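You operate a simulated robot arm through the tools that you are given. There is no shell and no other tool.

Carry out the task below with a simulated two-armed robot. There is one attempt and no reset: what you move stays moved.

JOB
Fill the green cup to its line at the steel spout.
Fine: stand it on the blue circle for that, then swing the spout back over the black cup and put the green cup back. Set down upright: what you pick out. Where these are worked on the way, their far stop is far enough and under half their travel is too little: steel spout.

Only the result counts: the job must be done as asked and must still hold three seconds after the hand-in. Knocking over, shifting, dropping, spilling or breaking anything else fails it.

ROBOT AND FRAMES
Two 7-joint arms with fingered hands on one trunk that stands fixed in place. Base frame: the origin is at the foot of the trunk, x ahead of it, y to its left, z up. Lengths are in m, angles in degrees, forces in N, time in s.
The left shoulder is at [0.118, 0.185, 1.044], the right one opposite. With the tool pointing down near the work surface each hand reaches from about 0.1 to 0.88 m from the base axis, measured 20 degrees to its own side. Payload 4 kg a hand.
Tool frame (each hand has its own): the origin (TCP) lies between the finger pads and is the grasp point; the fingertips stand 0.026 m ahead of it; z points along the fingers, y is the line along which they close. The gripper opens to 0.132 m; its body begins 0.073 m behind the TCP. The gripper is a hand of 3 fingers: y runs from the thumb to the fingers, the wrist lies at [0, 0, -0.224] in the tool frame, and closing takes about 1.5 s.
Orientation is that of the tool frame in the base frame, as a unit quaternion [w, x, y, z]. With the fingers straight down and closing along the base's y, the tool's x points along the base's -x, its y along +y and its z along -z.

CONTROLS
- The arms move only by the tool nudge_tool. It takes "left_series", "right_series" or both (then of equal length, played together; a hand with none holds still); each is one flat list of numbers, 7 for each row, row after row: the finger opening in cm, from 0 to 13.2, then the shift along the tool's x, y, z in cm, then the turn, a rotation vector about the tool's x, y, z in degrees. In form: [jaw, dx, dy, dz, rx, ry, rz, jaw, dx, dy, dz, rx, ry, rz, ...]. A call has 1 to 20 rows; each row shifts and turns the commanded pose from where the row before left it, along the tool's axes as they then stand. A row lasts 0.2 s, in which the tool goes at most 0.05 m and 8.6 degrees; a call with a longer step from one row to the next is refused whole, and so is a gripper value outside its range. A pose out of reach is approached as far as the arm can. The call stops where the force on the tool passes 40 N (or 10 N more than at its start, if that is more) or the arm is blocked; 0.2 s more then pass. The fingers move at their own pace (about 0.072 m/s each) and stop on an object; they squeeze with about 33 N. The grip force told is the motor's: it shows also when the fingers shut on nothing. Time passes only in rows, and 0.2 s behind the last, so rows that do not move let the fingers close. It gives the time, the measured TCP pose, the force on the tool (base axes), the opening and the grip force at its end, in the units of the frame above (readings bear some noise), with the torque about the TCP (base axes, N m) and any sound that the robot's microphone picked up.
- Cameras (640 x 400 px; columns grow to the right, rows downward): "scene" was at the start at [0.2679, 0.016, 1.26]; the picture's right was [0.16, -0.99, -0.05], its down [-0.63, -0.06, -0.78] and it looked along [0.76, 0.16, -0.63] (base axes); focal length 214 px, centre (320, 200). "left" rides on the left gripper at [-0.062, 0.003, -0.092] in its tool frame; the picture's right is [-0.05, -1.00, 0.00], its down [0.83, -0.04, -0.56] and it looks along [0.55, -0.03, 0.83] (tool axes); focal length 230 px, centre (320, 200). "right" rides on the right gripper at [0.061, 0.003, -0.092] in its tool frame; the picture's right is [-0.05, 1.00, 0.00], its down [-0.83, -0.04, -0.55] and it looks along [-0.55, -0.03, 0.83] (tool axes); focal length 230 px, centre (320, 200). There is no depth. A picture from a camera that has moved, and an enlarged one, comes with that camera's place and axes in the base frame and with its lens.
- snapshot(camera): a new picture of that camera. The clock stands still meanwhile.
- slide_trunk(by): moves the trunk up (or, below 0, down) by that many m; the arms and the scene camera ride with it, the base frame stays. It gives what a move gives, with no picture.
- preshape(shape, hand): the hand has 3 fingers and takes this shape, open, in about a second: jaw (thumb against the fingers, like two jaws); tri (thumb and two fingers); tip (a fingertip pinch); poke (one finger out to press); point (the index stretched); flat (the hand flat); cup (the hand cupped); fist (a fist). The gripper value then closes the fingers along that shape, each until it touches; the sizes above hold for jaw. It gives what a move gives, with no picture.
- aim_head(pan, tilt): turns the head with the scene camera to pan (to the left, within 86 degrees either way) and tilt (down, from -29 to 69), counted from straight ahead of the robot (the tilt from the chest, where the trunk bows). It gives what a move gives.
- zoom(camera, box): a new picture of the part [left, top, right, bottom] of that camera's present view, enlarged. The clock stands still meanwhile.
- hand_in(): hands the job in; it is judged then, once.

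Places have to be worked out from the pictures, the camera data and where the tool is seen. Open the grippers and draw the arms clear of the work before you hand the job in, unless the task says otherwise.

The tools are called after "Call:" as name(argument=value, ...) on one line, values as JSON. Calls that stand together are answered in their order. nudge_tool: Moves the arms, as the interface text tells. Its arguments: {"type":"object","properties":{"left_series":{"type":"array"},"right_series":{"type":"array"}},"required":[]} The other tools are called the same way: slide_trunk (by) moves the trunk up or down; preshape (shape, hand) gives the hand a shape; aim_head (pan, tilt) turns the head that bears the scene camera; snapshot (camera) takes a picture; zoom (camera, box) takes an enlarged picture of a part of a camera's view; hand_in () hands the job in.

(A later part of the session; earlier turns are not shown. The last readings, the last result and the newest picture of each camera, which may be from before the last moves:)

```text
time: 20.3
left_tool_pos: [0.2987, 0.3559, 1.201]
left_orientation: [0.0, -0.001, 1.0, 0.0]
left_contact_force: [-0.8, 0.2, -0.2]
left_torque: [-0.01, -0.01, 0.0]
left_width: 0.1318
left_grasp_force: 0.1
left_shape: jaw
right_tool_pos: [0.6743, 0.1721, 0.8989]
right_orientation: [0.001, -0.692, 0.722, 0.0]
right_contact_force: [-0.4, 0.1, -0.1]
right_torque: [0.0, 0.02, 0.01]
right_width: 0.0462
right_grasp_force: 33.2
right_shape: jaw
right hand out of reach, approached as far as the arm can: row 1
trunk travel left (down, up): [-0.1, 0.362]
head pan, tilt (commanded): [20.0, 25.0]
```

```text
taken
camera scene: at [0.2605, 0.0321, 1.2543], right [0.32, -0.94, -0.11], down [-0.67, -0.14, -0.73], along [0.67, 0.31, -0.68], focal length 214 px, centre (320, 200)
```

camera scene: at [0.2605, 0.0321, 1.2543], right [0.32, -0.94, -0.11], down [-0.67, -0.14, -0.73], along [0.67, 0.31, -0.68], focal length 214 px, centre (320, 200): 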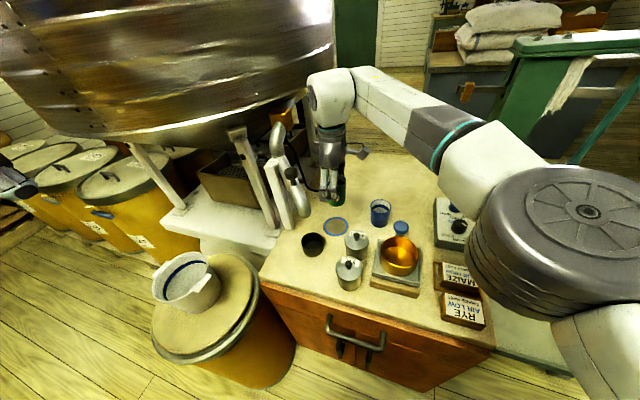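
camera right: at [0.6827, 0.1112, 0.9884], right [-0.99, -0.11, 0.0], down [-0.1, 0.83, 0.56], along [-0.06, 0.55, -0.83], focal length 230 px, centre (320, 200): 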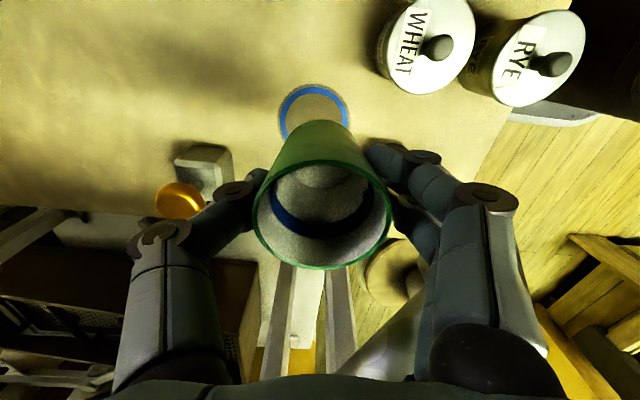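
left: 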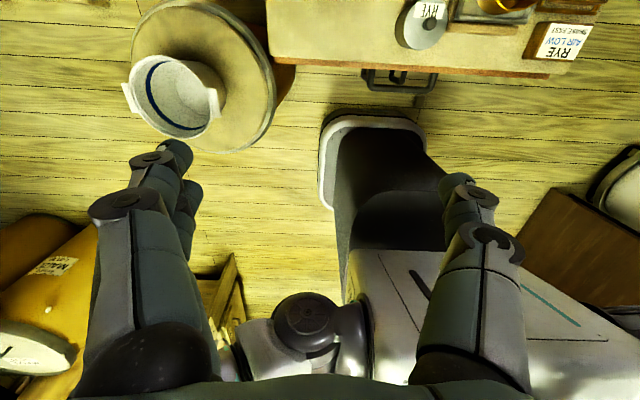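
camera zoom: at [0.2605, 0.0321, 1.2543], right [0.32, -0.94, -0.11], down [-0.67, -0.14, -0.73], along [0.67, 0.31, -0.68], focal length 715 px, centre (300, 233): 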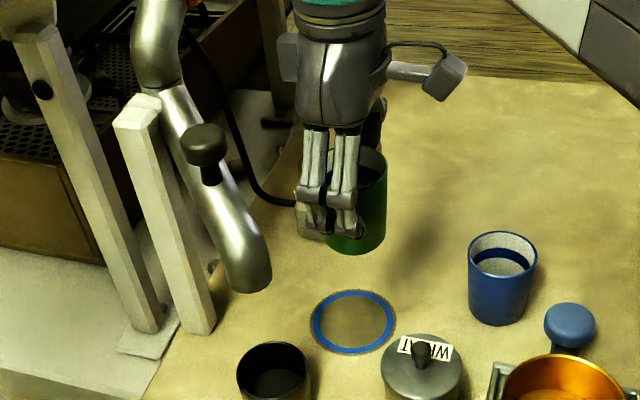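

Possibly the limit depends on height; I lower the cup 6 cm over the circle (nothing beneath) and retry the sideways shift there.

Call:
nudge_tool(right_series=[4, 0, 0, 2, 0, 0, 0, 4, 0, 0, 2, 0, 0, 0, 4, 0, 0, 2, 0, 0, 0, 4, -1.28, -0.65, 0, 0, 0, 0, 4, 0, 0, 0, 0, 0, 0])

```text
time: 21.5
left_tool_pos: [0.299, 0.3541, 1.2001]
left_orientation: [0.0, -0.001, 1.0, 0.0]
left_contact_force: [0.2, 0.9, 0.5]
left_torque: [0.01, 0.03, 0.02]
left_width: 0.1317
left_grasp_force: 0.0
left_shape: jaw
right_tool_pos: [0.6722, 0.1784, 0.8371]
right_orientation: [0.0, -0.693, 0.721, 0.001]
right_contact_force: [-0.8, 0.6, -0.4]
right_torque: [-0.02, -0.02, -0.03]
right_width: 0.0463
right_grasp_force: 33.2
right_shape: jaw
right hand out of reach, approached as far as the arm can: row 4
trunk travel left (down, up): [-0.1, 0.362]
head pan, tilt (commanded): [20.0, 25.0]
```

Lower down it reaches farther; it is about 1 cm short, which looks like a distance limit at the wrist. A 3.5° tilt of the hand brings the wrist nearer the shoulder; I tilt and shift the rest.

Call:
nudge_tool(right_series=[4, 0, 0, 0, 2.84, -2.05, 0, 4, -0.35, -0.42, 0, 0, 0, 0, 4, -0.35, -0.43, 0, 0, 0, 0, 4, 0, 0, 0, 0, 0, 0])

Call:
zoom(camera="scene", box=[230, 130, 422, 250])

Call:
snapshot(camera="right")

```text
time: 22.5
left_tool_pos: [0.2986, 0.3553, 1.1998]
left_orientation: [0.0, -0.001, 1.0, 0.0]
left_contact_force: [-0.8, -1.0, 0.2]
left_torque: [-0.02, 0.01, -0.03]
left_width: 0.1319
left_grasp_force: 0.0
left_shape: jaw
right_tool_pos: [0.6825, 0.187, 0.8377]
right_orientation: [0.03, -0.694, 0.72, -0.005]
right_contact_force: [-0.1, 0.4, -0.9]
right_torque: [0.02, -0.02, 0.03]
right_width: 0.0458
right_grasp_force: 32.9
right_shape: jaw
trunk travel left (down, up): [-0.1, 0.362]
head pan, tilt (commanded): [20.0, 25.0]
```

```text
3.33 times, centred on (326, 190) of scene
camera zoom: at [0.2605, 0.032, 1.2543], right [0.32, -0.94, -0.11], down [-0.67, -0.14, -0.73], along [0.67, 0.31, -0.68], focal length 715 px, centre (300, 233)
```

zoom: 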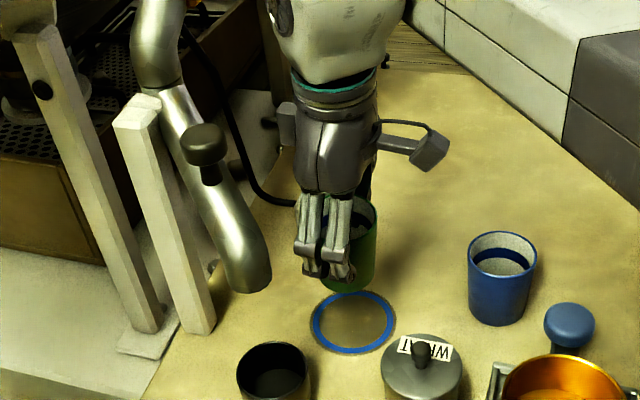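

```text
taken
camera right: at [0.6735, 0.1217, 0.9273], right [-0.99, 0.09, -0.05], down [0.05, 0.81, 0.59], along [0.09, 0.58, -0.81], focal length 230 px, centre (320, 200)
```

right: 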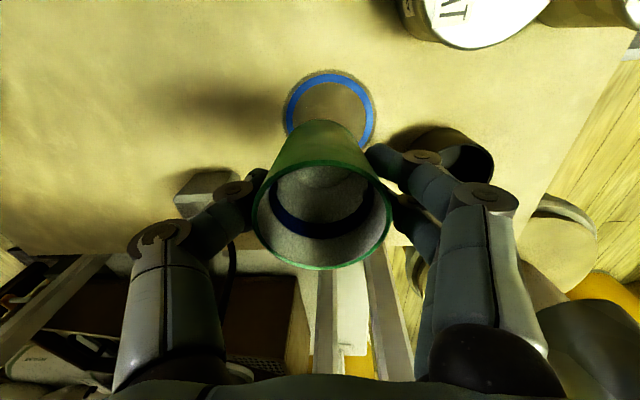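

Now the pose is reachable, with the cup centred within ~2 mm of the circle centre. I lower straight down to just above the table.

Call:
nudge_tool(right_series=[4, 0.2, 0.24, 2, 0, 0, 0, 4, 0.07, 0.1, 2, 0, 0, 0, 4, 0.06, 0.08, 1.7, 0, 0, 0, 4, 0, 0, 0, 0, 0, 0])

Call:
zoom(camera="scene", box=[254, 150, 414, 250])

Call:
snapshot(camera="right")

```text
time: 23.5
left_tool_pos: [0.2971, 0.3547, 1.199]
left_orientation: [0.0, 0.0, 1.0, 0.0]
left_contact_force: [-0.3, 0.1, 0.2]
left_torque: [-0.02, -0.01, 0.01]
left_width: 0.1316
left_grasp_force: 0.0
left_shape: jaw
right_tool_pos: [0.6817, 0.1835, 0.7816]
right_orientation: [0.029, -0.693, 0.72, -0.005]
right_contact_force: [0.4, -0.1, -0.5]
right_torque: [0.01, -0.01, -0.01]
right_width: 0.046
right_grasp_force: 33.3
right_shape: jaw
trunk travel left (down, up): [-0.1, 0.362]
head pan, tilt (commanded): [20.0, 25.0]
```

```text
4.00 times, centred on (334, 200) of scene
camera zoom: at [0.2603, 0.0321, 1.2544], right [0.32, -0.94, -0.11], down [-0.67, -0.14, -0.73], along [0.67, 0.31, -0.68], focal length 858 px, centre (264, 200)
```

zoom: 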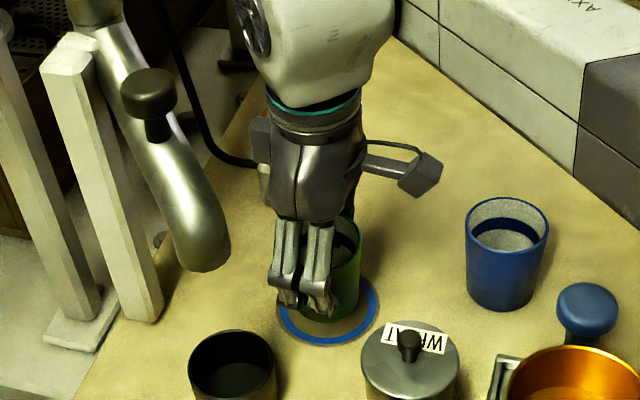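

```text
taken
camera right: at [0.6719, 0.1201, 0.8702], right [-0.99, 0.09, -0.05], down [0.05, 0.81, 0.59], along [0.09, 0.58, -0.81], focal length 230 px, centre (320, 200)
```

right: 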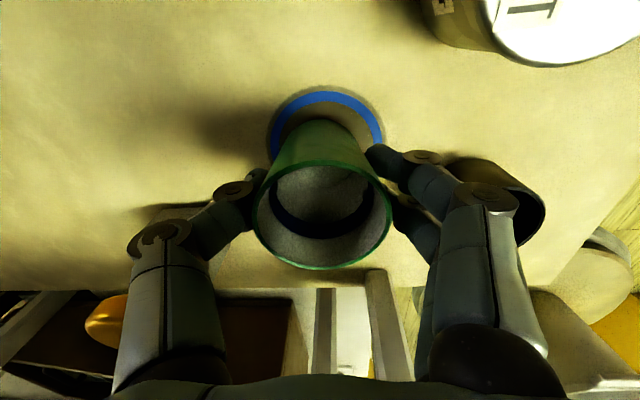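

The cup hovers a few millimetres over the circle, centred. I lower in small steps until contact shows.

Call:
nudge_tool(right_series=[4, 0.01, 0.01, 0.25, 0, 0, 0, 4, 0, 0, 0, 0, 0, 0])

Call:
nudge_tool(right_series=[4, 0.005, 0.005, 0.15, 0, 0, 0, 4, 0, 0, 0, 0, 0, 0])

```text
time: 24.1
left_tool_pos: [0.2977, 0.3549, 1.1997]
left_orientation: [0.001, -0.001, 1.0, 0.0]
left_contact_force: [-0.1, -0.2, 0.1]
left_torque: [0.0, 0.0, 0.01]
left_width: 0.1319
left_grasp_force: 0.1
left_shape: jaw
right_tool_pos: [0.6818, 0.1833, 0.7769]
right_orientation: [0.029, -0.694, 0.719, -0.006]
right_contact_force: [0.7, -0.5, 0.0]
right_torque: [0.0, 0.02, 0.01]
right_width: 0.0463
right_grasp_force: 33.4
right_shape: jaw
trunk travel left (down, up): [-0.1, 0.362]
head pan, tilt (commanded): [20.0, 25.0]
```

```text
time: 24.7
left_tool_pos: [0.297, 0.3539, 1.1991]
left_orientation: [0.0, -0.001, 1.0, 0.0]
left_contact_force: [-0.6, -0.1, 0.5]
left_torque: [0.0, -0.02, -0.01]
left_width: 0.132
left_grasp_force: 0.1
left_shape: jaw
right_tool_pos: [0.681, 0.1843, 0.7774]
right_orientation: [0.031, -0.693, 0.72, -0.005]
right_contact_force: [-0.1, 0.2, 4.7]
right_torque: [0.02, 0.06, 0.06]
right_width: 0.0461
right_grasp_force: 32.7
right_shape: jaw
trunk travel left (down, up): [-0.1, 0.362]
head pan, tilt (commanded): [20.0, 25.0]
```

Contact felt (4.7 N). I open the fingers gently to release the cup on the circle.

Call:
nudge_tool(right_series=[5.2, 0, 0, 0, 0, 0, 0, 5.8, 0, 0, 0, 0, 0, 0, 6.4, 0, 0, 0, 0, 0, 0, 7.2, 0, 0, 0, 0, 0, 0, 8.2, 0, 0, 0, 0, 0, 0, 8.2, 0, 0, 0, 0, 0, 0])

Call:
snapshot(camera="right")

Call:
zoom(camera="scene", box=[254, 150, 414, 250])

```text
time: 26.1
left_tool_pos: [0.2973, 0.355, 1.1991]
left_orientation: [0.0, -0.001, 1.0, 0.0]
left_contact_force: [0.0, -0.2, -0.3]
left_torque: [0.01, -0.03, 0.02]
left_width: 0.132
left_grasp_force: 0.1
left_shape: jaw
right_tool_pos: [0.6822, 0.1845, 0.7761]
right_orientation: [0.029, -0.694, 0.72, -0.005]
right_contact_force: [0.5, 0.4, -0.1]
right_torque: [0.01, 0.01, 0.02]
right_width: 0.0816
right_grasp_force: 0.1
right_shape: jaw
trunk travel left (down, up): [-0.1, 0.362]
head pan, tilt (commanded): [20.0, 25.0]
```

```text
taken
camera right: at [0.6719, 0.1204, 0.8659], right [-0.99, 0.09, -0.05], down [0.05, 0.81, 0.59], along [0.09, 0.58, -0.81], focal length 230 px, centre (320, 200)
```

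right: 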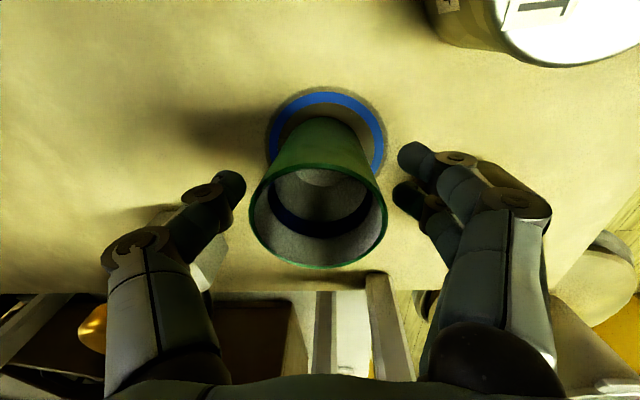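

```text
4.00 times, centred on (334, 200) of scene
camera zoom: at [0.2604, 0.0321, 1.2544], right [0.32, -0.94, -0.11], down [-0.67, -0.14, -0.73], along [0.67, 0.31, -0.68], focal length 858 px, centre (264, 200)
```

zoom: 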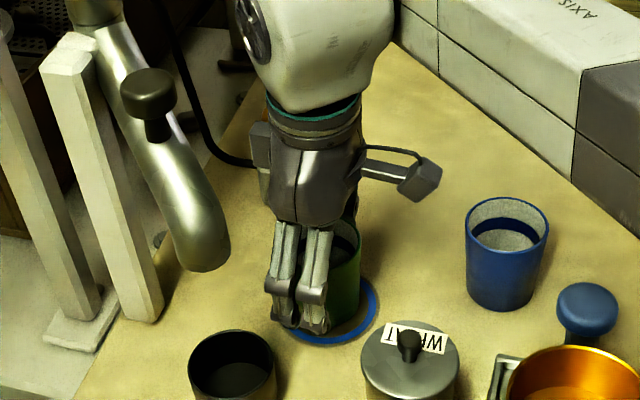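

The cup stands upright, centred on the circle. I raise the right hand straight off it, then retreat to the right and up as an observing camera.

Call:
nudge_tool(right_series=[8.2, -0.07, -0.1, -2, 0, 0, 0, 8.2, -0.07, -0.1, -2, 0, 0, 0, 8.2, -0.07, -0.1, -2, 0, 0, 0, 8.2, 1.5, 0, -2, 0, 0, 0, 8.2, 3, 0, -2, 0, 0, 0, 8.2, 3.5, 0, -2.5, 0, 0, 0, 8.2, 3.5, 0, -2.5, 0, 0, 0, 8.2, 3.5, 0.4, -2.5, 0, 0, 0, 8.2, 3.5, 0.4, -2.5, 0, 0, 0, 8.2, 3, 0.4, -2.5, -2.84, 2.05, 0, 8.2, 3, 0.4, -2.5, 0, 0, 0, 8.2, 0, 0, 0, 0, 0, 0])

Call:
snapshot(camera="right")

Call:
snapshot(camera="scene")

Call:
zoom(camera="scene", box=[254, 150, 414, 250])

```text
time: 28.7
left_tool_pos: [0.299, 0.3563, 1.1976]
left_orientation: [0.0, -0.001, 1.0, 0.0]
left_contact_force: [-0.3, 0.0, -0.1]
left_torque: [-0.03, 0.04, 0.01]
left_width: 0.1317
left_grasp_force: 0.1
left_shape: jaw
right_tool_pos: [0.6493, -0.0658, 1.018]
right_orientation: [-0.001, -0.694, 0.72, -0.001]
right_contact_force: [-0.1, -0.6, 0.5]
right_torque: [-0.02, 0.01, 0.04]
right_width: 0.0815
right_grasp_force: 0.1
right_shape: jaw
trunk travel left (down, up): [-0.1, 0.362]
head pan, tilt (commanded): [20.0, 25.0]
```

```text
taken
camera right: at [0.6443, -0.1259, 1.1097], right [-1.0, 0.09, 0.0], down [0.07, 0.83, 0.55], along [0.05, 0.55, -0.83], focal length 230 px, centre (320, 200)
```

right: 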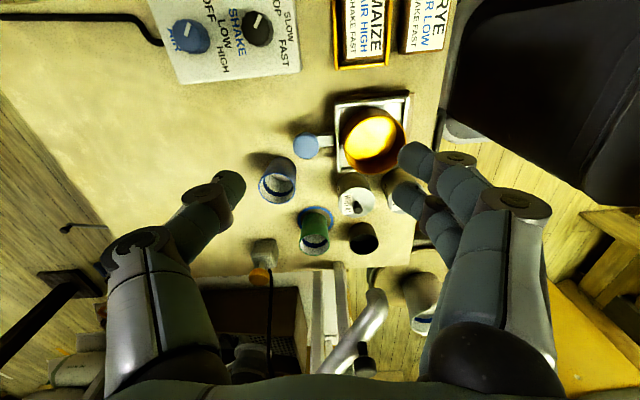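

```text
taken
camera scene: at [0.2609, 0.0328, 1.2541], right [0.32, -0.94, -0.11], down [-0.67, -0.15, -0.73], along [0.67, 0.31, -0.68], focal length 214 px, centre (320, 200)
```

scene: 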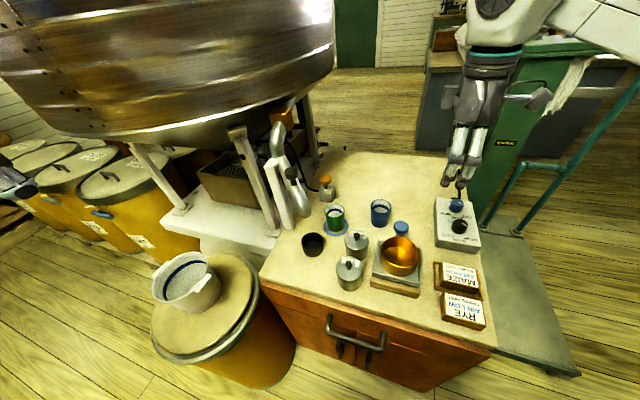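

```text
4.00 times, centred on (334, 200) of scene
camera zoom: at [0.2609, 0.0328, 1.2541], right [0.32, -0.94, -0.11], down [-0.67, -0.15, -0.73], along [0.67, 0.31, -0.68], focal length 858 px, centre (264, 200)
```

zoom: 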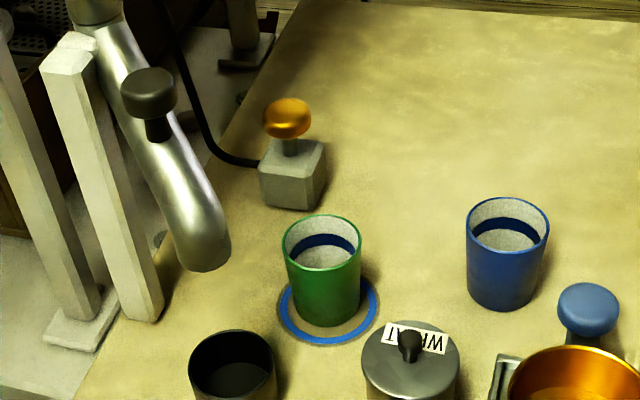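

The green cup is centred on the circle. Next the left hand: I bring it forward, yaw 30° and tilt it 45° forward-down so it can take the spout knob from the near side, clear of the post and elbow.

Call:
nudge_tool(left_series=[7, -4.5, -1.4, 0, 0, 0, 0, 7, -4.5, -1.4, 0, 0, 0, 0, 7, -4.5, -1.4, 0, 0, 0, 0, 7, -4.5, -1.4, 0, 0, 0, 0, 7, 0, 0, 0, 0, 0, -7.5, 7, 0, 0, 0, 0, 0, -7.5, 7, 0, 0, 0, 0, 0, -7.5, 7, 0, 0, 0, 0, 0, -7.5, 7, 0, 0, 0, 0, -7.5, 0, 7, 0, 0, 0, 0, -7.5, 0, 7, 0, 0, 0, 0, -7.5, 0, 7, 0, 0, 0, 0, -7.5, 0, 7, 0, 0, 0, 0, -7.5, 0, 7, 0, 0, 0, 0, -7.5, 0, 7, 0, 0, 0, 0, 0, 0])

Call:
snapshot(camera="scene")

```text
time: 31.9
left_tool_pos: [0.4784, 0.2983, 1.1985]
left_orientation: [0.371, -0.24, 0.892, 0.099]
left_contact_force: [-1.2, -0.2, -0.7]
left_torque: [0.01, -0.01, 0.02]
left_width: 0.0703
left_grasp_force: 0.1
left_shape: jaw
right_tool_pos: [0.6487, -0.0657, 1.017]
right_orientation: [-0.001, -0.694, 0.72, 0.0]
right_contact_force: [-0.1, 0.2, 0.1]
right_torque: [-0.01, -0.02, -0.01]
right_width: 0.0815
right_grasp_force: 0.1
right_shape: jaw
trunk travel left (down, up): [-0.1, 0.362]
head pan, tilt (commanded): [20.0, 25.0]
```

```text
taken
camera scene: at [0.2609, 0.0321, 1.2542], right [0.32, -0.94, -0.11], down [-0.67, -0.14, -0.73], along [0.67, 0.31, -0.68], focal length 214 px, centre (320, 200)
```

scene: 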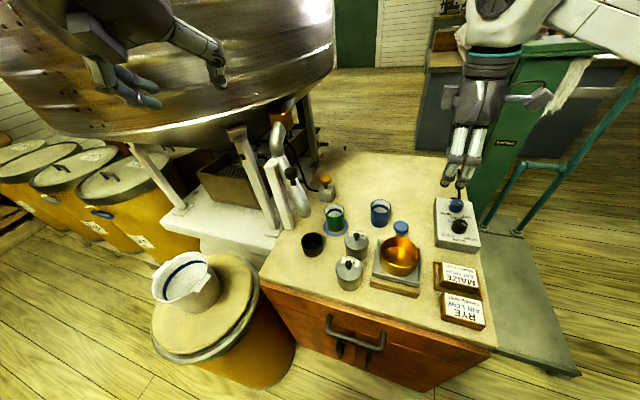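

Orientation is as planned. I move to the pre-grasp point about 12 cm back from the knob along the tool axis.

Call:
nudge_tool(left_series=[7, 2.37, -2.59, 2.77, 0, 0, 0, 7, 2.37, -2.59, 2.77, 0, 0, 0, 7, 2.37, -2.59, 2.77, 0, 0, 0, 7, 2.37, -2.59, 2.77, 0, 0, 0, 7, 0, 0, 0, 0, 0, 0])

Call:
snapshot(camera="scene")

Call:
zoom(camera="scene", box=[190, 90, 382, 210])

Call:
snapshot(camera="right")

Call:
snapshot(camera="left")

```text
time: 33.1
left_tool_pos: [0.5384, 0.2133, 1.0552]
left_orientation: [0.371, -0.24, 0.892, 0.098]
left_contact_force: [0.0, 0.1, 0.3]
left_torque: [-0.01, 0.0, 0.04]
left_width: 0.0704
left_grasp_force: 0.1
left_shape: jaw
right_tool_pos: [0.6467, -0.0662, 1.0194]
right_orientation: [0.0, -0.694, 0.72, -0.001]
right_contact_force: [-0.1, -0.5, 0.7]
right_torque: [0.0, -0.03, 0.02]
right_width: 0.0815
right_grasp_force: 0.1
right_shape: jaw
trunk travel left (down, up): [-0.1, 0.362]
head pan, tilt (commanded): [20.0, 25.0]
```

```text
taken
camera scene: at [0.2589, 0.0323, 1.2549], right [0.32, -0.94, -0.11], down [-0.67, -0.15, -0.73], along [0.67, 0.31, -0.68], focal length 214 px, centre (320, 200)
```

scene: 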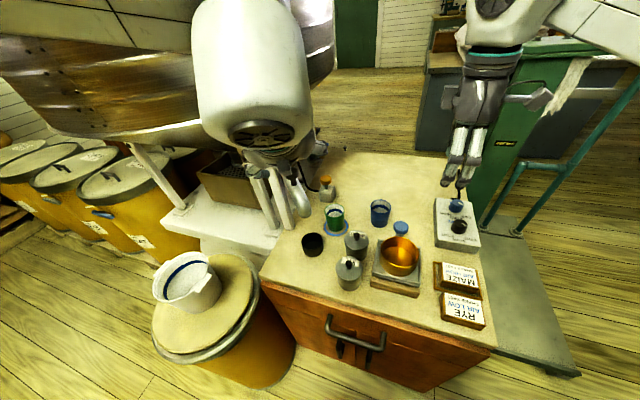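

```text
3.33 times, centred on (286, 150) of scene
camera zoom: at [0.2589, 0.0323, 1.2549], right [0.32, -0.94, -0.11], down [-0.67, -0.15, -0.73], along [0.67, 0.31, -0.68], focal length 715 px, centre (433, 367)
```

zoom: 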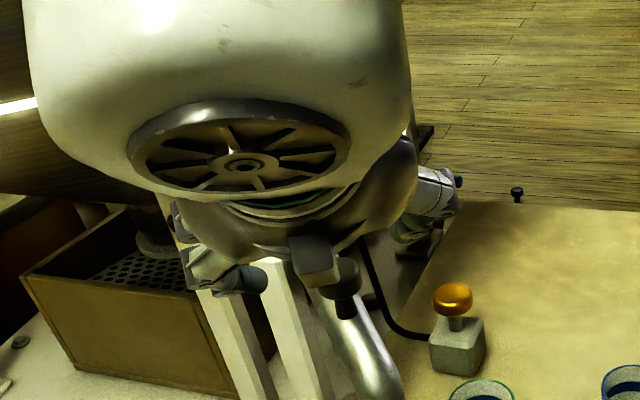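

```text
taken
camera right: at [0.6427, -0.1261, 1.1111], right [-1.0, 0.09, 0.0], down [0.07, 0.83, 0.56], along [0.05, 0.55, -0.83], focal length 230 px, centre (320, 200)
```

right: 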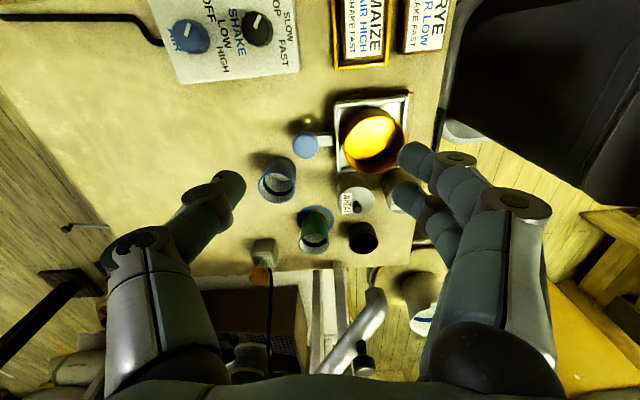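

```text
taken
camera left: at [0.5181, 0.2059, 1.1642], right [0.53, -0.85, 0.04], down [-0.83, -0.53, -0.2], along [0.19, 0.07, -0.98], focal length 230 px, centre (320, 200)
```

left: 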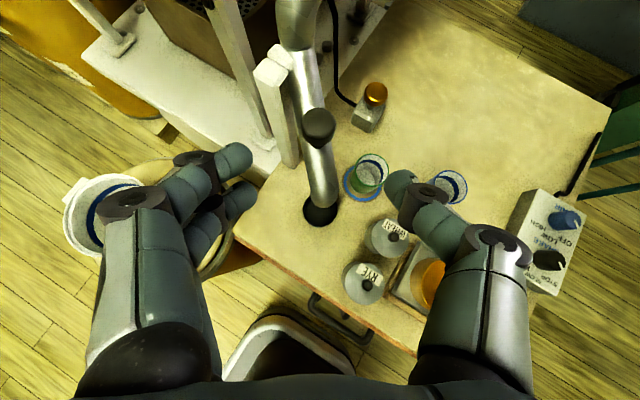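

The left camera sees the knob centred between the fingers and agrees with (0.613, 0.258). I advance 9.5 cm along the tool axis and check.

Call:
nudge_tool(left_series=[7, 0, 0, 3.5, 0, 0, 0, 7, 0, 0, 3.5, 0, 0, 0, 7, 0, 0, 2.5, 0, 0, 0, 7, 0, 0, 0, 0, 0, 0])

Call:
snapshot(camera="left")

Call:
zoom(camera="right", box=[200, 200, 440, 350])

```text
time: 34.1
left_tool_pos: [0.5963, 0.2476, 0.9887]
left_orientation: [0.37, -0.24, 0.892, 0.099]
left_contact_force: [0.3, -0.7, 0.4]
left_torque: [0.02, 0.0, 0.0]
left_width: 0.0705
left_grasp_force: 0.1
left_shape: jaw
right_tool_pos: [0.6481, -0.0659, 1.019]
right_orientation: [0.0, -0.695, 0.719, 0.0]
right_contact_force: [-0.7, -0.3, -0.3]
right_torque: [0.01, -0.03, 0.0]
right_width: 0.0817
right_grasp_force: 0.1
right_shape: jaw
trunk travel left (down, up): [-0.1, 0.362]
head pan, tilt (commanded): [20.0, 25.0]
```

```text
taken
camera left: at [0.5764, 0.2394, 1.0965], right [0.53, -0.85, 0.04], down [-0.83, -0.53, -0.2], along [0.18, 0.07, -0.98], focal length 230 px, centre (320, 200)
```

left: 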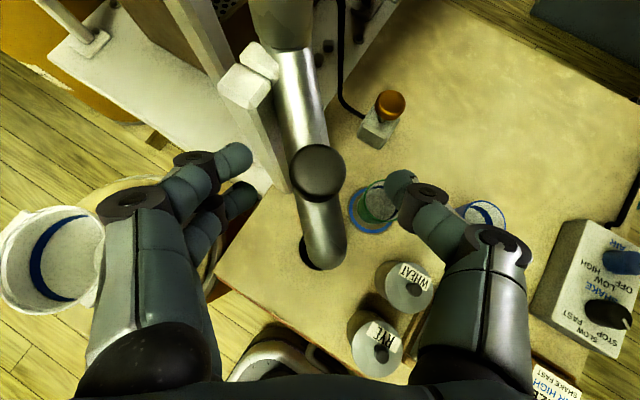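

```text
2.67 times, centred on (320, 275) of right
camera zoom: at [0.6436, -0.1266, 1.1102], right [-1.0, 0.09, 0.0], down [0.07, 0.83, 0.56], along [0.05, 0.55, -0.83], focal length 614 px, centre (320, 0)
```

zoom: 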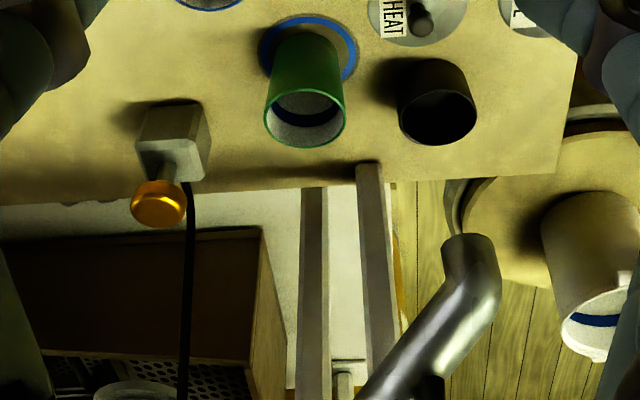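

The knob is centred. I advance the last 2.8 cm and close on it.

Call:
nudge_tool(left_series=[7, 0, 0, 1.4, 0, 0, 0, 7, 0, 0, 1.4, 0, 0, 0, 7, 0, 0, 0, 0, 0, 0])

Call:
nudge_tool(left_series=[2, 0, 0, 0, 0, 0, 0, 2, 0, 0, 0, 0, 0, 0, 2, 0, 0, 0, 0, 0, 0, 2, 0, 0, 0, 0, 0, 0, 2, 0, 0, 0, 0, 0, 0])

Call:
snapshot(camera="left")

```text
time: 34.9
left_tool_pos: [0.6148, 0.2561, 0.9668]
left_orientation: [0.37, -0.24, 0.892, 0.1]
left_contact_force: [0.6, -0.1, 0.8]
left_torque: [0.02, 0.01, 0.02]
left_width: 0.0706
left_grasp_force: 0.0
left_shape: jaw
right_tool_pos: [0.6477, -0.0665, 1.0179]
right_orientation: [0.0, -0.694, 0.72, 0.001]
right_contact_force: [-0.6, -0.4, 0.2]
right_torque: [-0.02, 0.01, -0.01]
right_width: 0.0815
right_grasp_force: 0.0
right_shape: jaw
trunk travel left (down, up): [-0.1, 0.362]
head pan, tilt (commanded): [20.0, 25.0]
```

```text
time: 36.1
left_tool_pos: [0.613, 0.2577, 0.9674]
left_orientation: [0.37, -0.24, 0.892, 0.1]
left_contact_force: [-1.2, 1.1, 1.4]
left_torque: [0.05, 0.06, 0.04]
left_width: 0.0209
left_grasp_force: 0.0
left_shape: jaw
right_tool_pos: [0.6489, -0.0672, 1.0175]
right_orientation: [0.0, -0.694, 0.72, 0.0]
right_contact_force: [0.2, 0.2, -0.5]
right_torque: [-0.02, 0.02, 0.01]
right_width: 0.0813
right_grasp_force: 0.0
right_shape: jaw
trunk travel left (down, up): [-0.1, 0.362]
head pan, tilt (commanded): [20.0, 25.0]
```

```text
taken
camera left: at [0.5942, 0.2495, 1.0763], right [0.53, -0.85, 0.04], down [-0.83, -0.53, -0.19], along [0.18, 0.07, -0.98], focal length 230 px, centre (320, 200)
```

left: 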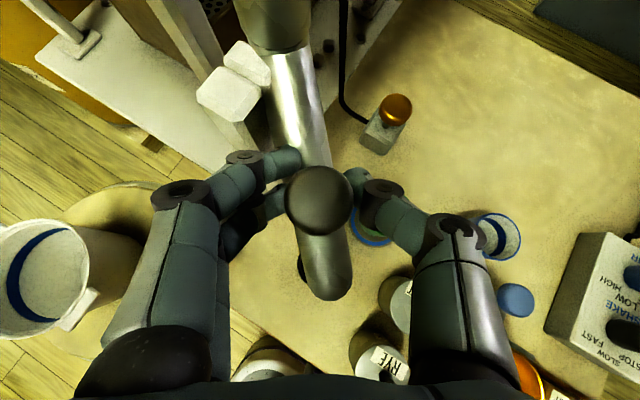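

The jaw reached 2 cm without force yet; I close further to grip the knob.

Call:
nudge_tool(left_series=[0.3, 0, 0, 0, 0, 0, 0, 0.3, 0, 0, 0, 0, 0, 0, 0.3, 0, 0, 0, 0, 0, 0, 0.3, 0, 0, 0, 0, 0, 0])

Call:
snapshot(camera="left")

```text
time: 37.1
left_tool_pos: [0.6153, 0.2589, 0.9674]
left_orientation: [0.369, -0.24, 0.892, 0.099]
left_contact_force: [0.6, 5.2, 1.8]
left_torque: [0.29, 0.62, 0.5]
left_width: 0.0117
left_grasp_force: 33.1
left_shape: jaw
right_tool_pos: [0.6484, -0.064, 1.0178]
right_orientation: [0.0, -0.694, 0.72, 0.001]
right_contact_force: [-0.1, -0.2, 0.1]
right_torque: [-0.04, 0.0, 0.04]
right_width: 0.0813
right_grasp_force: 0.0
right_shape: jaw
trunk travel left (down, up): [-0.1, 0.362]
head pan, tilt (commanded): [20.0, 25.0]
```

```text
taken
camera left: at [0.5943, 0.2503, 1.0761], right [0.53, -0.85, 0.04], down [-0.83, -0.53, -0.19], along [0.18, 0.07, -0.98], focal length 230 px, centre (320, 200)
```

left: 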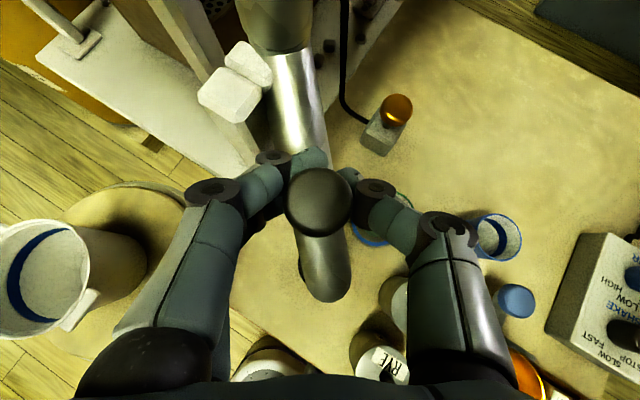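

The knob is gripped (33 N). I start swinging the spout along its arc about (0.679, 0.325), first 15°, watching the force.

Call:
nudge_tool(left_series=[0.3, -0.183, -0.768, 0.183, -1.56, 0, -1.56, 0.3, -0.209, -0.754, 0.209, -1.56, 0, -1.56, 0.3, -0.235, -0.739, 0.235, -1.56, 0, -1.56, 0.3, 0, 0, 0, 0, 0, 0])

Call:
snapshot(camera="left")

Call:
zoom(camera="right", box=[200, 200, 440, 350])

```text
time: 38.1
left_tool_pos: [0.633, 0.2446, 0.9667]
left_orientation: [0.363, -0.291, 0.877, 0.12]
left_contact_force: [-8.3, 7.9, 1.7]
left_torque: [0.31, 1.04, 0.99]
left_width: 0.0128
left_grasp_force: 33.2
left_shape: jaw
right_tool_pos: [0.6469, -0.0645, 1.0185]
right_orientation: [-0.001, -0.694, 0.72, -0.001]
right_contact_force: [-0.3, -0.3, 0.9]
right_torque: [0.02, 0.05, -0.01]
right_width: 0.0816
right_grasp_force: 0.0
right_shape: jaw
trunk travel left (down, up): [-0.1, 0.362]
head pan, tilt (commanded): [20.0, 25.0]
```

```text
taken
camera left: at [0.6139, 0.235, 1.0767], right [0.63, -0.78, 0.04], down [-0.76, -0.62, -0.19], along [0.17, 0.09, -0.98], focal length 230 px, centre (320, 200)
```

left: 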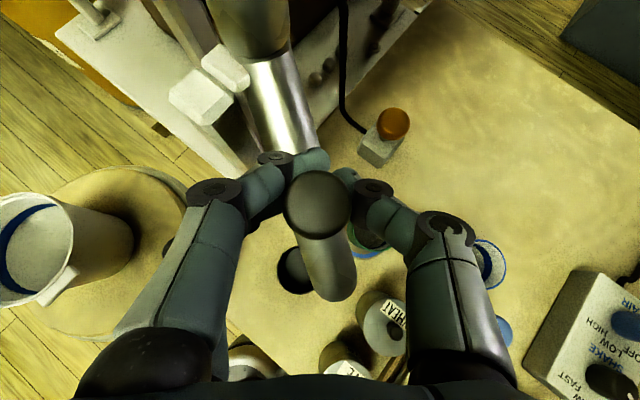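

```text
2.67 times, centred on (320, 275) of right
camera zoom: at [0.6431, -0.1252, 1.1105], right [-1.0, 0.09, 0.0], down [0.07, 0.83, 0.55], along [0.05, 0.55, -0.83], focal length 614 px, centre (320, 0)
```

zoom: 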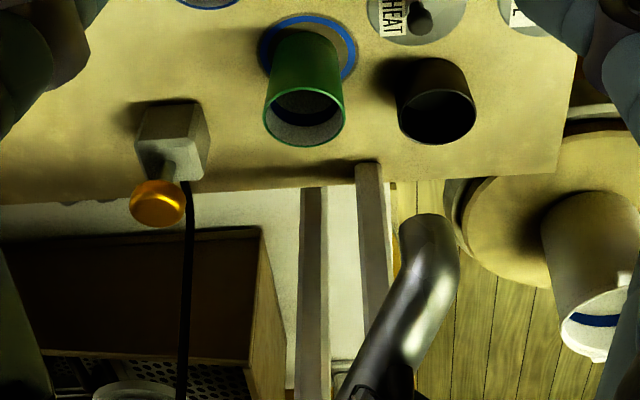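

The spout follows with ~11 N. I continue the arc toward the circle.

Call:
nudge_tool(left_series=[0.3, -0.26, -0.722, 0.26, -1.56, 0, -1.56, 0.3, -0.285, -0.703, 0.285, -1.56, 0, -1.56, 0.3, -0.309, -0.682, 0.309, -1.56, 0, -1.56, 0.3, -0.332, -0.66, 0.332, -1.56, 0, -1.56, 0.3, -0.354, -0.637, 0.354, -1.56, 0, -1.56, 0.3, 0, 0, 0, 0, 0, 0])

Call:
snapshot(camera="left")

Call:
zoom(camera="right", box=[200, 200, 440, 350])

Call:
zoom(camera="scene", box=[254, 150, 414, 250])

```text
time: 39.5
left_tool_pos: [0.6723, 0.2337, 0.9686]
left_orientation: [0.351, -0.375, 0.844, 0.155]
left_contact_force: [-15.7, 11.5, 6.9]
left_torque: [0.21, 1.5, 1.42]
left_width: 0.0135
left_grasp_force: 33.0
left_shape: jaw
right_tool_pos: [0.6453, -0.0637, 1.0195]
right_orientation: [-0.001, -0.694, 0.72, -0.002]
right_contact_force: [0.3, -0.5, 0.3]
right_torque: [0.02, 0.01, -0.01]
right_width: 0.0811
right_grasp_force: 0.0
right_shape: jaw
trunk travel left (down, up): [-0.1, 0.362]
head pan, tilt (commanded): [20.0, 25.0]
```

```text
taken
camera left: at [0.6536, 0.2201, 1.0778], right [0.77, -0.64, 0.04], down [-0.62, -0.76, -0.2], along [0.15, 0.13, -0.98], focal length 230 px, centre (320, 200)
```

left: 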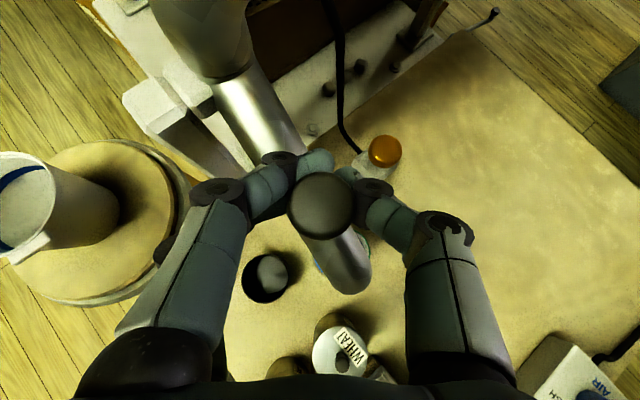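

```text
2.67 times, centred on (320, 275) of right
camera zoom: at [0.6418, -0.1252, 1.1114], right [-1.0, 0.09, 0.0], down [0.07, 0.83, 0.55], along [0.05, 0.55, -0.83], focal length 614 px, centre (320, 0)
```

zoom: 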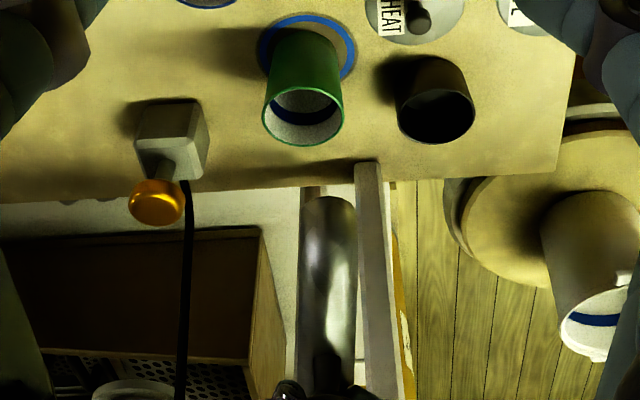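

```text
4.00 times, centred on (334, 200) of scene
camera zoom: at [0.2579, 0.0333, 1.255], right [0.32, -0.94, -0.11], down [-0.67, -0.15, -0.73], along [0.67, 0.31, -0.68], focal length 858 px, centre (264, 200)
```

zoom: 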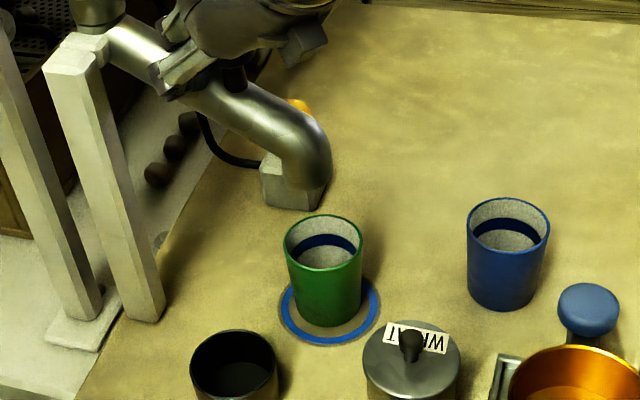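

The spout is nearly over the circle (knob at ~266° about the pivot). I push on a few more degrees to find the far stop.

Call:
nudge_tool(left_series=[0.3, -0.376, -0.612, 0.376, -1.56, 0, -1.56, 0.3, 0, 0, 0, 0, 0, 0])

Call:
zoom(camera="scene", box=[254, 150, 414, 250])

Call:
zoom(camera="right", box=[200, 200, 440, 350])

```text
time: 40.1
left_tool_pos: [0.678, 0.2337, 0.9704]
left_orientation: [0.347, -0.391, 0.837, 0.161]
left_contact_force: [-14.8, 10.6, 6.1]
left_torque: [0.17, 1.57, 1.37]
left_width: 0.0134
left_grasp_force: 32.7
left_shape: jaw
right_tool_pos: [0.6467, -0.0657, 1.0183]
right_orientation: [0.0, -0.694, 0.72, -0.001]
right_contact_force: [0.4, -0.4, 0.4]
right_torque: [0.0, 0.0, 0.0]
right_width: 0.0814
right_grasp_force: 0.0
right_shape: jaw
trunk travel left (down, up): [-0.1, 0.362]
head pan, tilt (commanded): [20.0, 25.0]
```

```text
4.00 times, centred on (334, 200) of scene
camera zoom: at [0.2579, 0.0333, 1.255], right [0.32, -0.94, -0.11], down [-0.67, -0.15, -0.73], along [0.67, 0.31, -0.68], focal length 858 px, centre (264, 200)
```

zoom: 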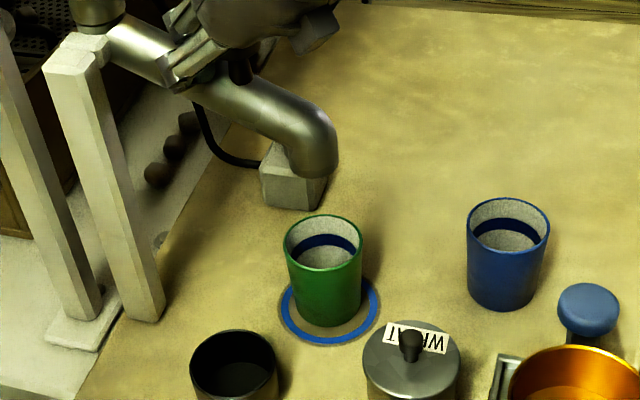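

```text
2.67 times, centred on (320, 275) of right
camera zoom: at [0.6418, -0.1252, 1.1114], right [-1.0, 0.09, 0.0], down [0.07, 0.83, 0.55], along [0.05, 0.55, -0.83], focal length 614 px, centre (320, 0)
```

zoom: 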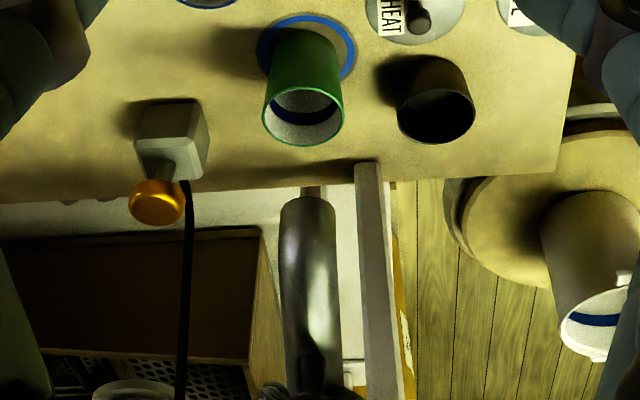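

Outlet now about (0.674, 0.189); it still moves freely. I continue in small steps to find the stop.

Call:
nudge_tool(left_series=[0.3, -0.397, -0.585, 0.397, -1.56, 0, -1.56, 0.3, 0, 0, 0, 0, 0, 0])

Call:
zoom(camera="scene", box=[254, 150, 414, 250])

Call:
zoom(camera="right", box=[200, 200, 440, 350])

```text
time: 40.7
left_tool_pos: [0.6856, 0.233, 0.9702]
left_orientation: [0.346, -0.407, 0.829, 0.166]
left_contact_force: [-17.5, 7.9, 5.8]
left_torque: [-0.15, 0.26, 0.19]
left_width: 0.0104
left_grasp_force: 32.8
left_shape: jaw
right_tool_pos: [0.6459, -0.0648, 1.0193]
right_orientation: [0.001, -0.694, 0.72, -0.003]
right_contact_force: [-0.2, 0.6, -0.7]
right_torque: [-0.02, -0.03, 0.01]
right_width: 0.0813
right_grasp_force: 0.1
right_shape: jaw
trunk travel left (down, up): [-0.1, 0.362]
head pan, tilt (commanded): [20.0, 25.0]
```

```text
4.00 times, centred on (334, 200) of scene
camera zoom: at [0.2569, 0.0328, 1.2552], right [0.32, -0.94, -0.11], down [-0.67, -0.15, -0.73], along [0.67, 0.31, -0.68], focal length 858 px, centre (264, 200)
```

zoom: 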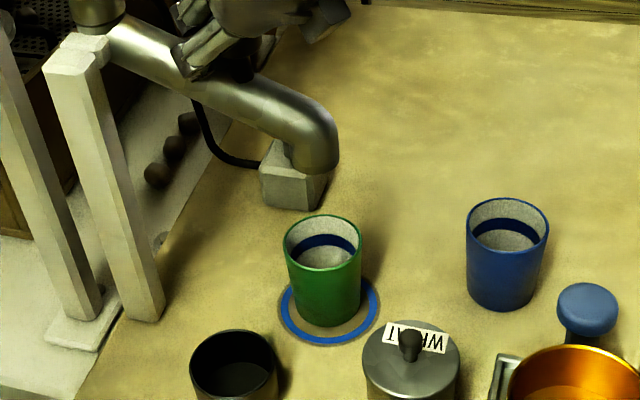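

```text
2.67 times, centred on (320, 275) of right
camera zoom: at [0.6409, -0.1258, 1.112], right [-1.0, 0.09, 0.0], down [0.07, 0.83, 0.55], along [0.05, 0.55, -0.83], focal length 614 px, centre (320, 0)
```

zoom: 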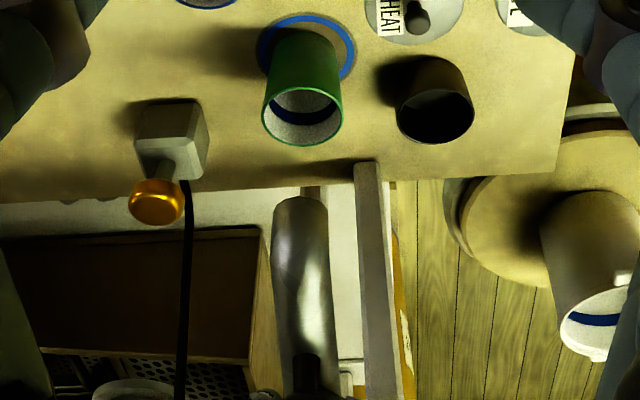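

The outlet now projects right over the cup centre, and the grip slipped slightly as if a stop was met. I push a few mm more to confirm.

Call:
nudge_tool(left_series=[0.3, -0.35, -0.4, 0.35, 0, 0, 0, 0.3, 0, 0, 0, 0, 0, 0])

Call:
zoom(camera="right", box=[200, 200, 440, 350])

Call:
snapshot(camera="left")

Call:
zoom(camera="scene", box=[254, 150, 414, 250])

```text
time: 41.3
left_tool_pos: [0.6906, 0.2329, 0.9699]
left_orientation: [0.344, -0.406, 0.83, 0.169]
left_contact_force: [-39.3, -2.6, 2.8]
left_torque: [-0.29, 0.44, 0.51]
left_width: 0.0115
left_grasp_force: 32.9
left_shape: jaw
right_tool_pos: [0.643, -0.0668, 1.0215]
right_orientation: [0.002, -0.694, 0.72, -0.001]
right_contact_force: [0.6, -0.4, -0.1]
right_torque: [-0.03, -0.03, 0.01]
right_width: 0.0814
right_grasp_force: 0.0
right_shape: jaw
trunk travel left (down, up): [-0.1, 0.362]
head pan, tilt (commanded): [20.0, 25.0]
```

```text
2.67 times, centred on (320, 275) of right
camera zoom: at [0.6387, -0.1269, 1.113], right [-1.0, 0.09, 0.0], down [0.07, 0.83, 0.56], along [0.05, 0.55, -0.83], focal length 614 px, centre (320, 0)
```

zoom: 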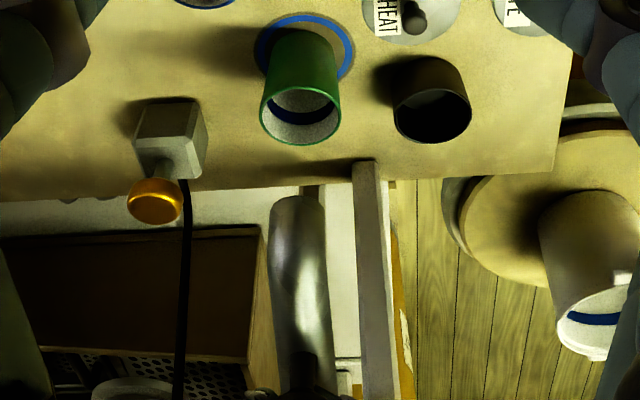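

```text
taken
camera left: at [0.6735, 0.2179, 1.0792], right [0.81, -0.58, 0.04], down [-0.57, -0.8, -0.19], along [0.14, 0.14, -0.98], focal length 230 px, centre (320, 200)
```

left: 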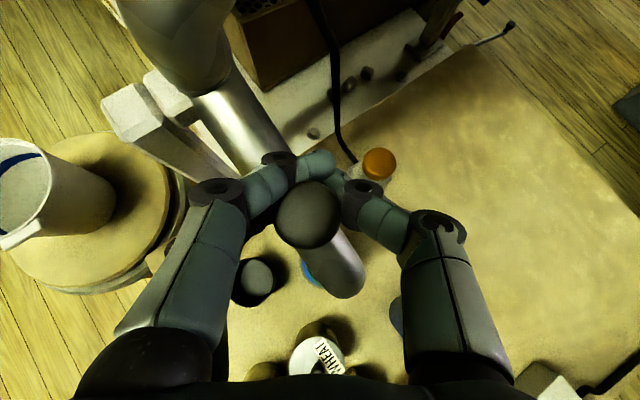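

```text
4.00 times, centred on (334, 200) of scene
camera zoom: at [0.2544, 0.0315, 1.2557], right [0.32, -0.94, -0.11], down [-0.67, -0.14, -0.73], along [0.67, 0.31, -0.67], focal length 858 px, centre (264, 200)
```

zoom: 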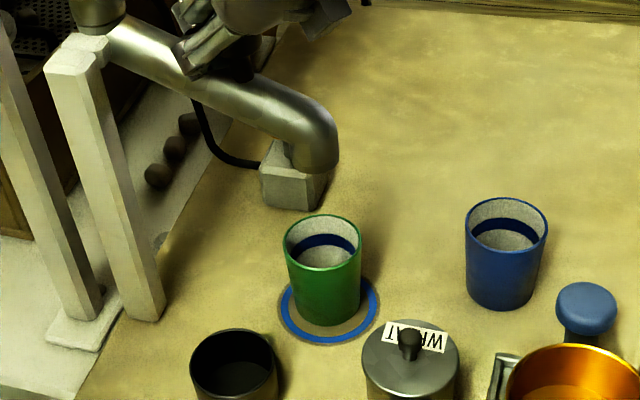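

Force rose to 39 N with no further movement: the spout is at its far stop, outlet over the cup. I relieve the push, open the hand and back straight off the knob.

Call:
nudge_tool(left_series=[0.3, 0.4, 0.45, -0.4, 0, 0, 0, 0.3, 0, 0, 0, 0, 0, 0, 3, 0, 0, 0, 0, 0, 0, 5, 0, 0, 0, 0, 0, 0, 7, 0, 0, 0, 0, 0, 0, 7, 0, 0, 0, 0, 0, 0])

Call:
snapshot(camera="left")

```text
time: 42.7
left_tool_pos: [0.6884, 0.23, 0.9708]
left_orientation: [0.346, -0.405, 0.83, 0.167]
left_contact_force: [3.1, -6.6, 16.7]
left_torque: [0.06, -0.21, -0.12]
left_width: 0.0602
left_grasp_force: 0.1
left_shape: jaw
right_tool_pos: [0.6468, -0.0682, 1.0189]
right_orientation: [0.001, -0.693, 0.721, -0.001]
right_contact_force: [-0.5, 0.2, -0.6]
right_torque: [0.0, -0.03, 0.03]
right_width: 0.0819
right_grasp_force: 0.1
right_shape: jaw
trunk travel left (down, up): [-0.1, 0.362]
head pan, tilt (commanded): [20.0, 25.0]
```

```text
taken
camera left: at [0.6716, 0.215, 1.0795], right [0.81, -0.59, 0.04], down [-0.57, -0.8, -0.2], along [0.15, 0.14, -0.98], focal length 230 px, centre (320, 200)
```

left: 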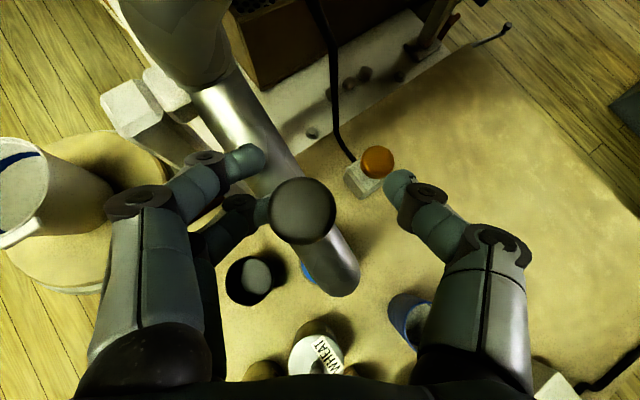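

A finger rests on the pipe (16 N up). I back off along the tool axis in a small step and check the force.

Call:
nudge_tool(left_series=[6, 0, 0.3, -1, 0, 0, 0, 6, 0, 0.3, -1, 0, 0, 0, 6, 0, 0, 0, 0, 0, 0])

Call:
snapshot(camera="left")

Call:
zoom(camera="right", box=[200, 200, 440, 350])

```text
time: 43.5
left_tool_pos: [0.6748, 0.2255, 0.9809]
left_orientation: [0.343, -0.406, 0.83, 0.169]
left_contact_force: [-0.2, 0.4, -0.9]
left_torque: [0.01, -0.01, 0.02]
left_width: 0.0599
left_grasp_force: 0.1
left_shape: jaw
right_tool_pos: [0.6486, -0.0652, 1.018]
right_orientation: [-0.001, -0.694, 0.72, 0.0]
right_contact_force: [0.8, -0.6, -0.1]
right_torque: [0.02, 0.0, 0.0]
right_width: 0.0815
right_grasp_force: 0.1
right_shape: jaw
trunk travel left (down, up): [-0.1, 0.362]
head pan, tilt (commanded): [20.0, 25.0]
```

```text
taken
camera left: at [0.659, 0.2104, 1.0902], right [0.81, -0.58, 0.04], down [-0.57, -0.8, -0.19], along [0.14, 0.14, -0.98], focal length 230 px, centre (320, 200)
```

left: 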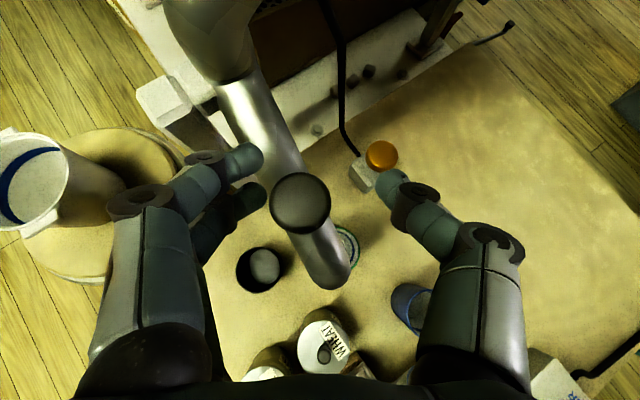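

```text
2.67 times, centred on (320, 275) of right
camera zoom: at [0.6444, -0.126, 1.1095], right [-1.0, 0.09, 0.0], down [0.07, 0.83, 0.55], along [0.05, 0.55, -0.83], focal length 614 px, centre (320, 0)
```

zoom: 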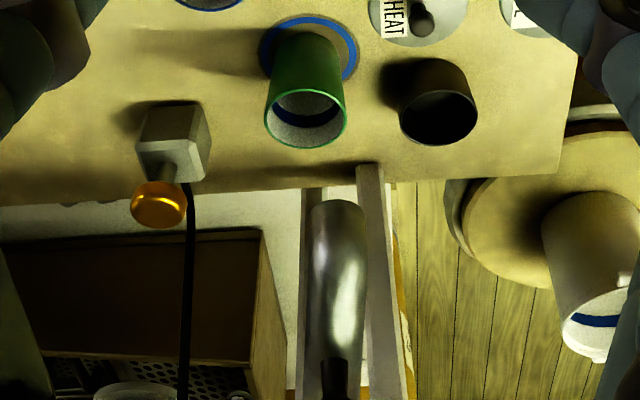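

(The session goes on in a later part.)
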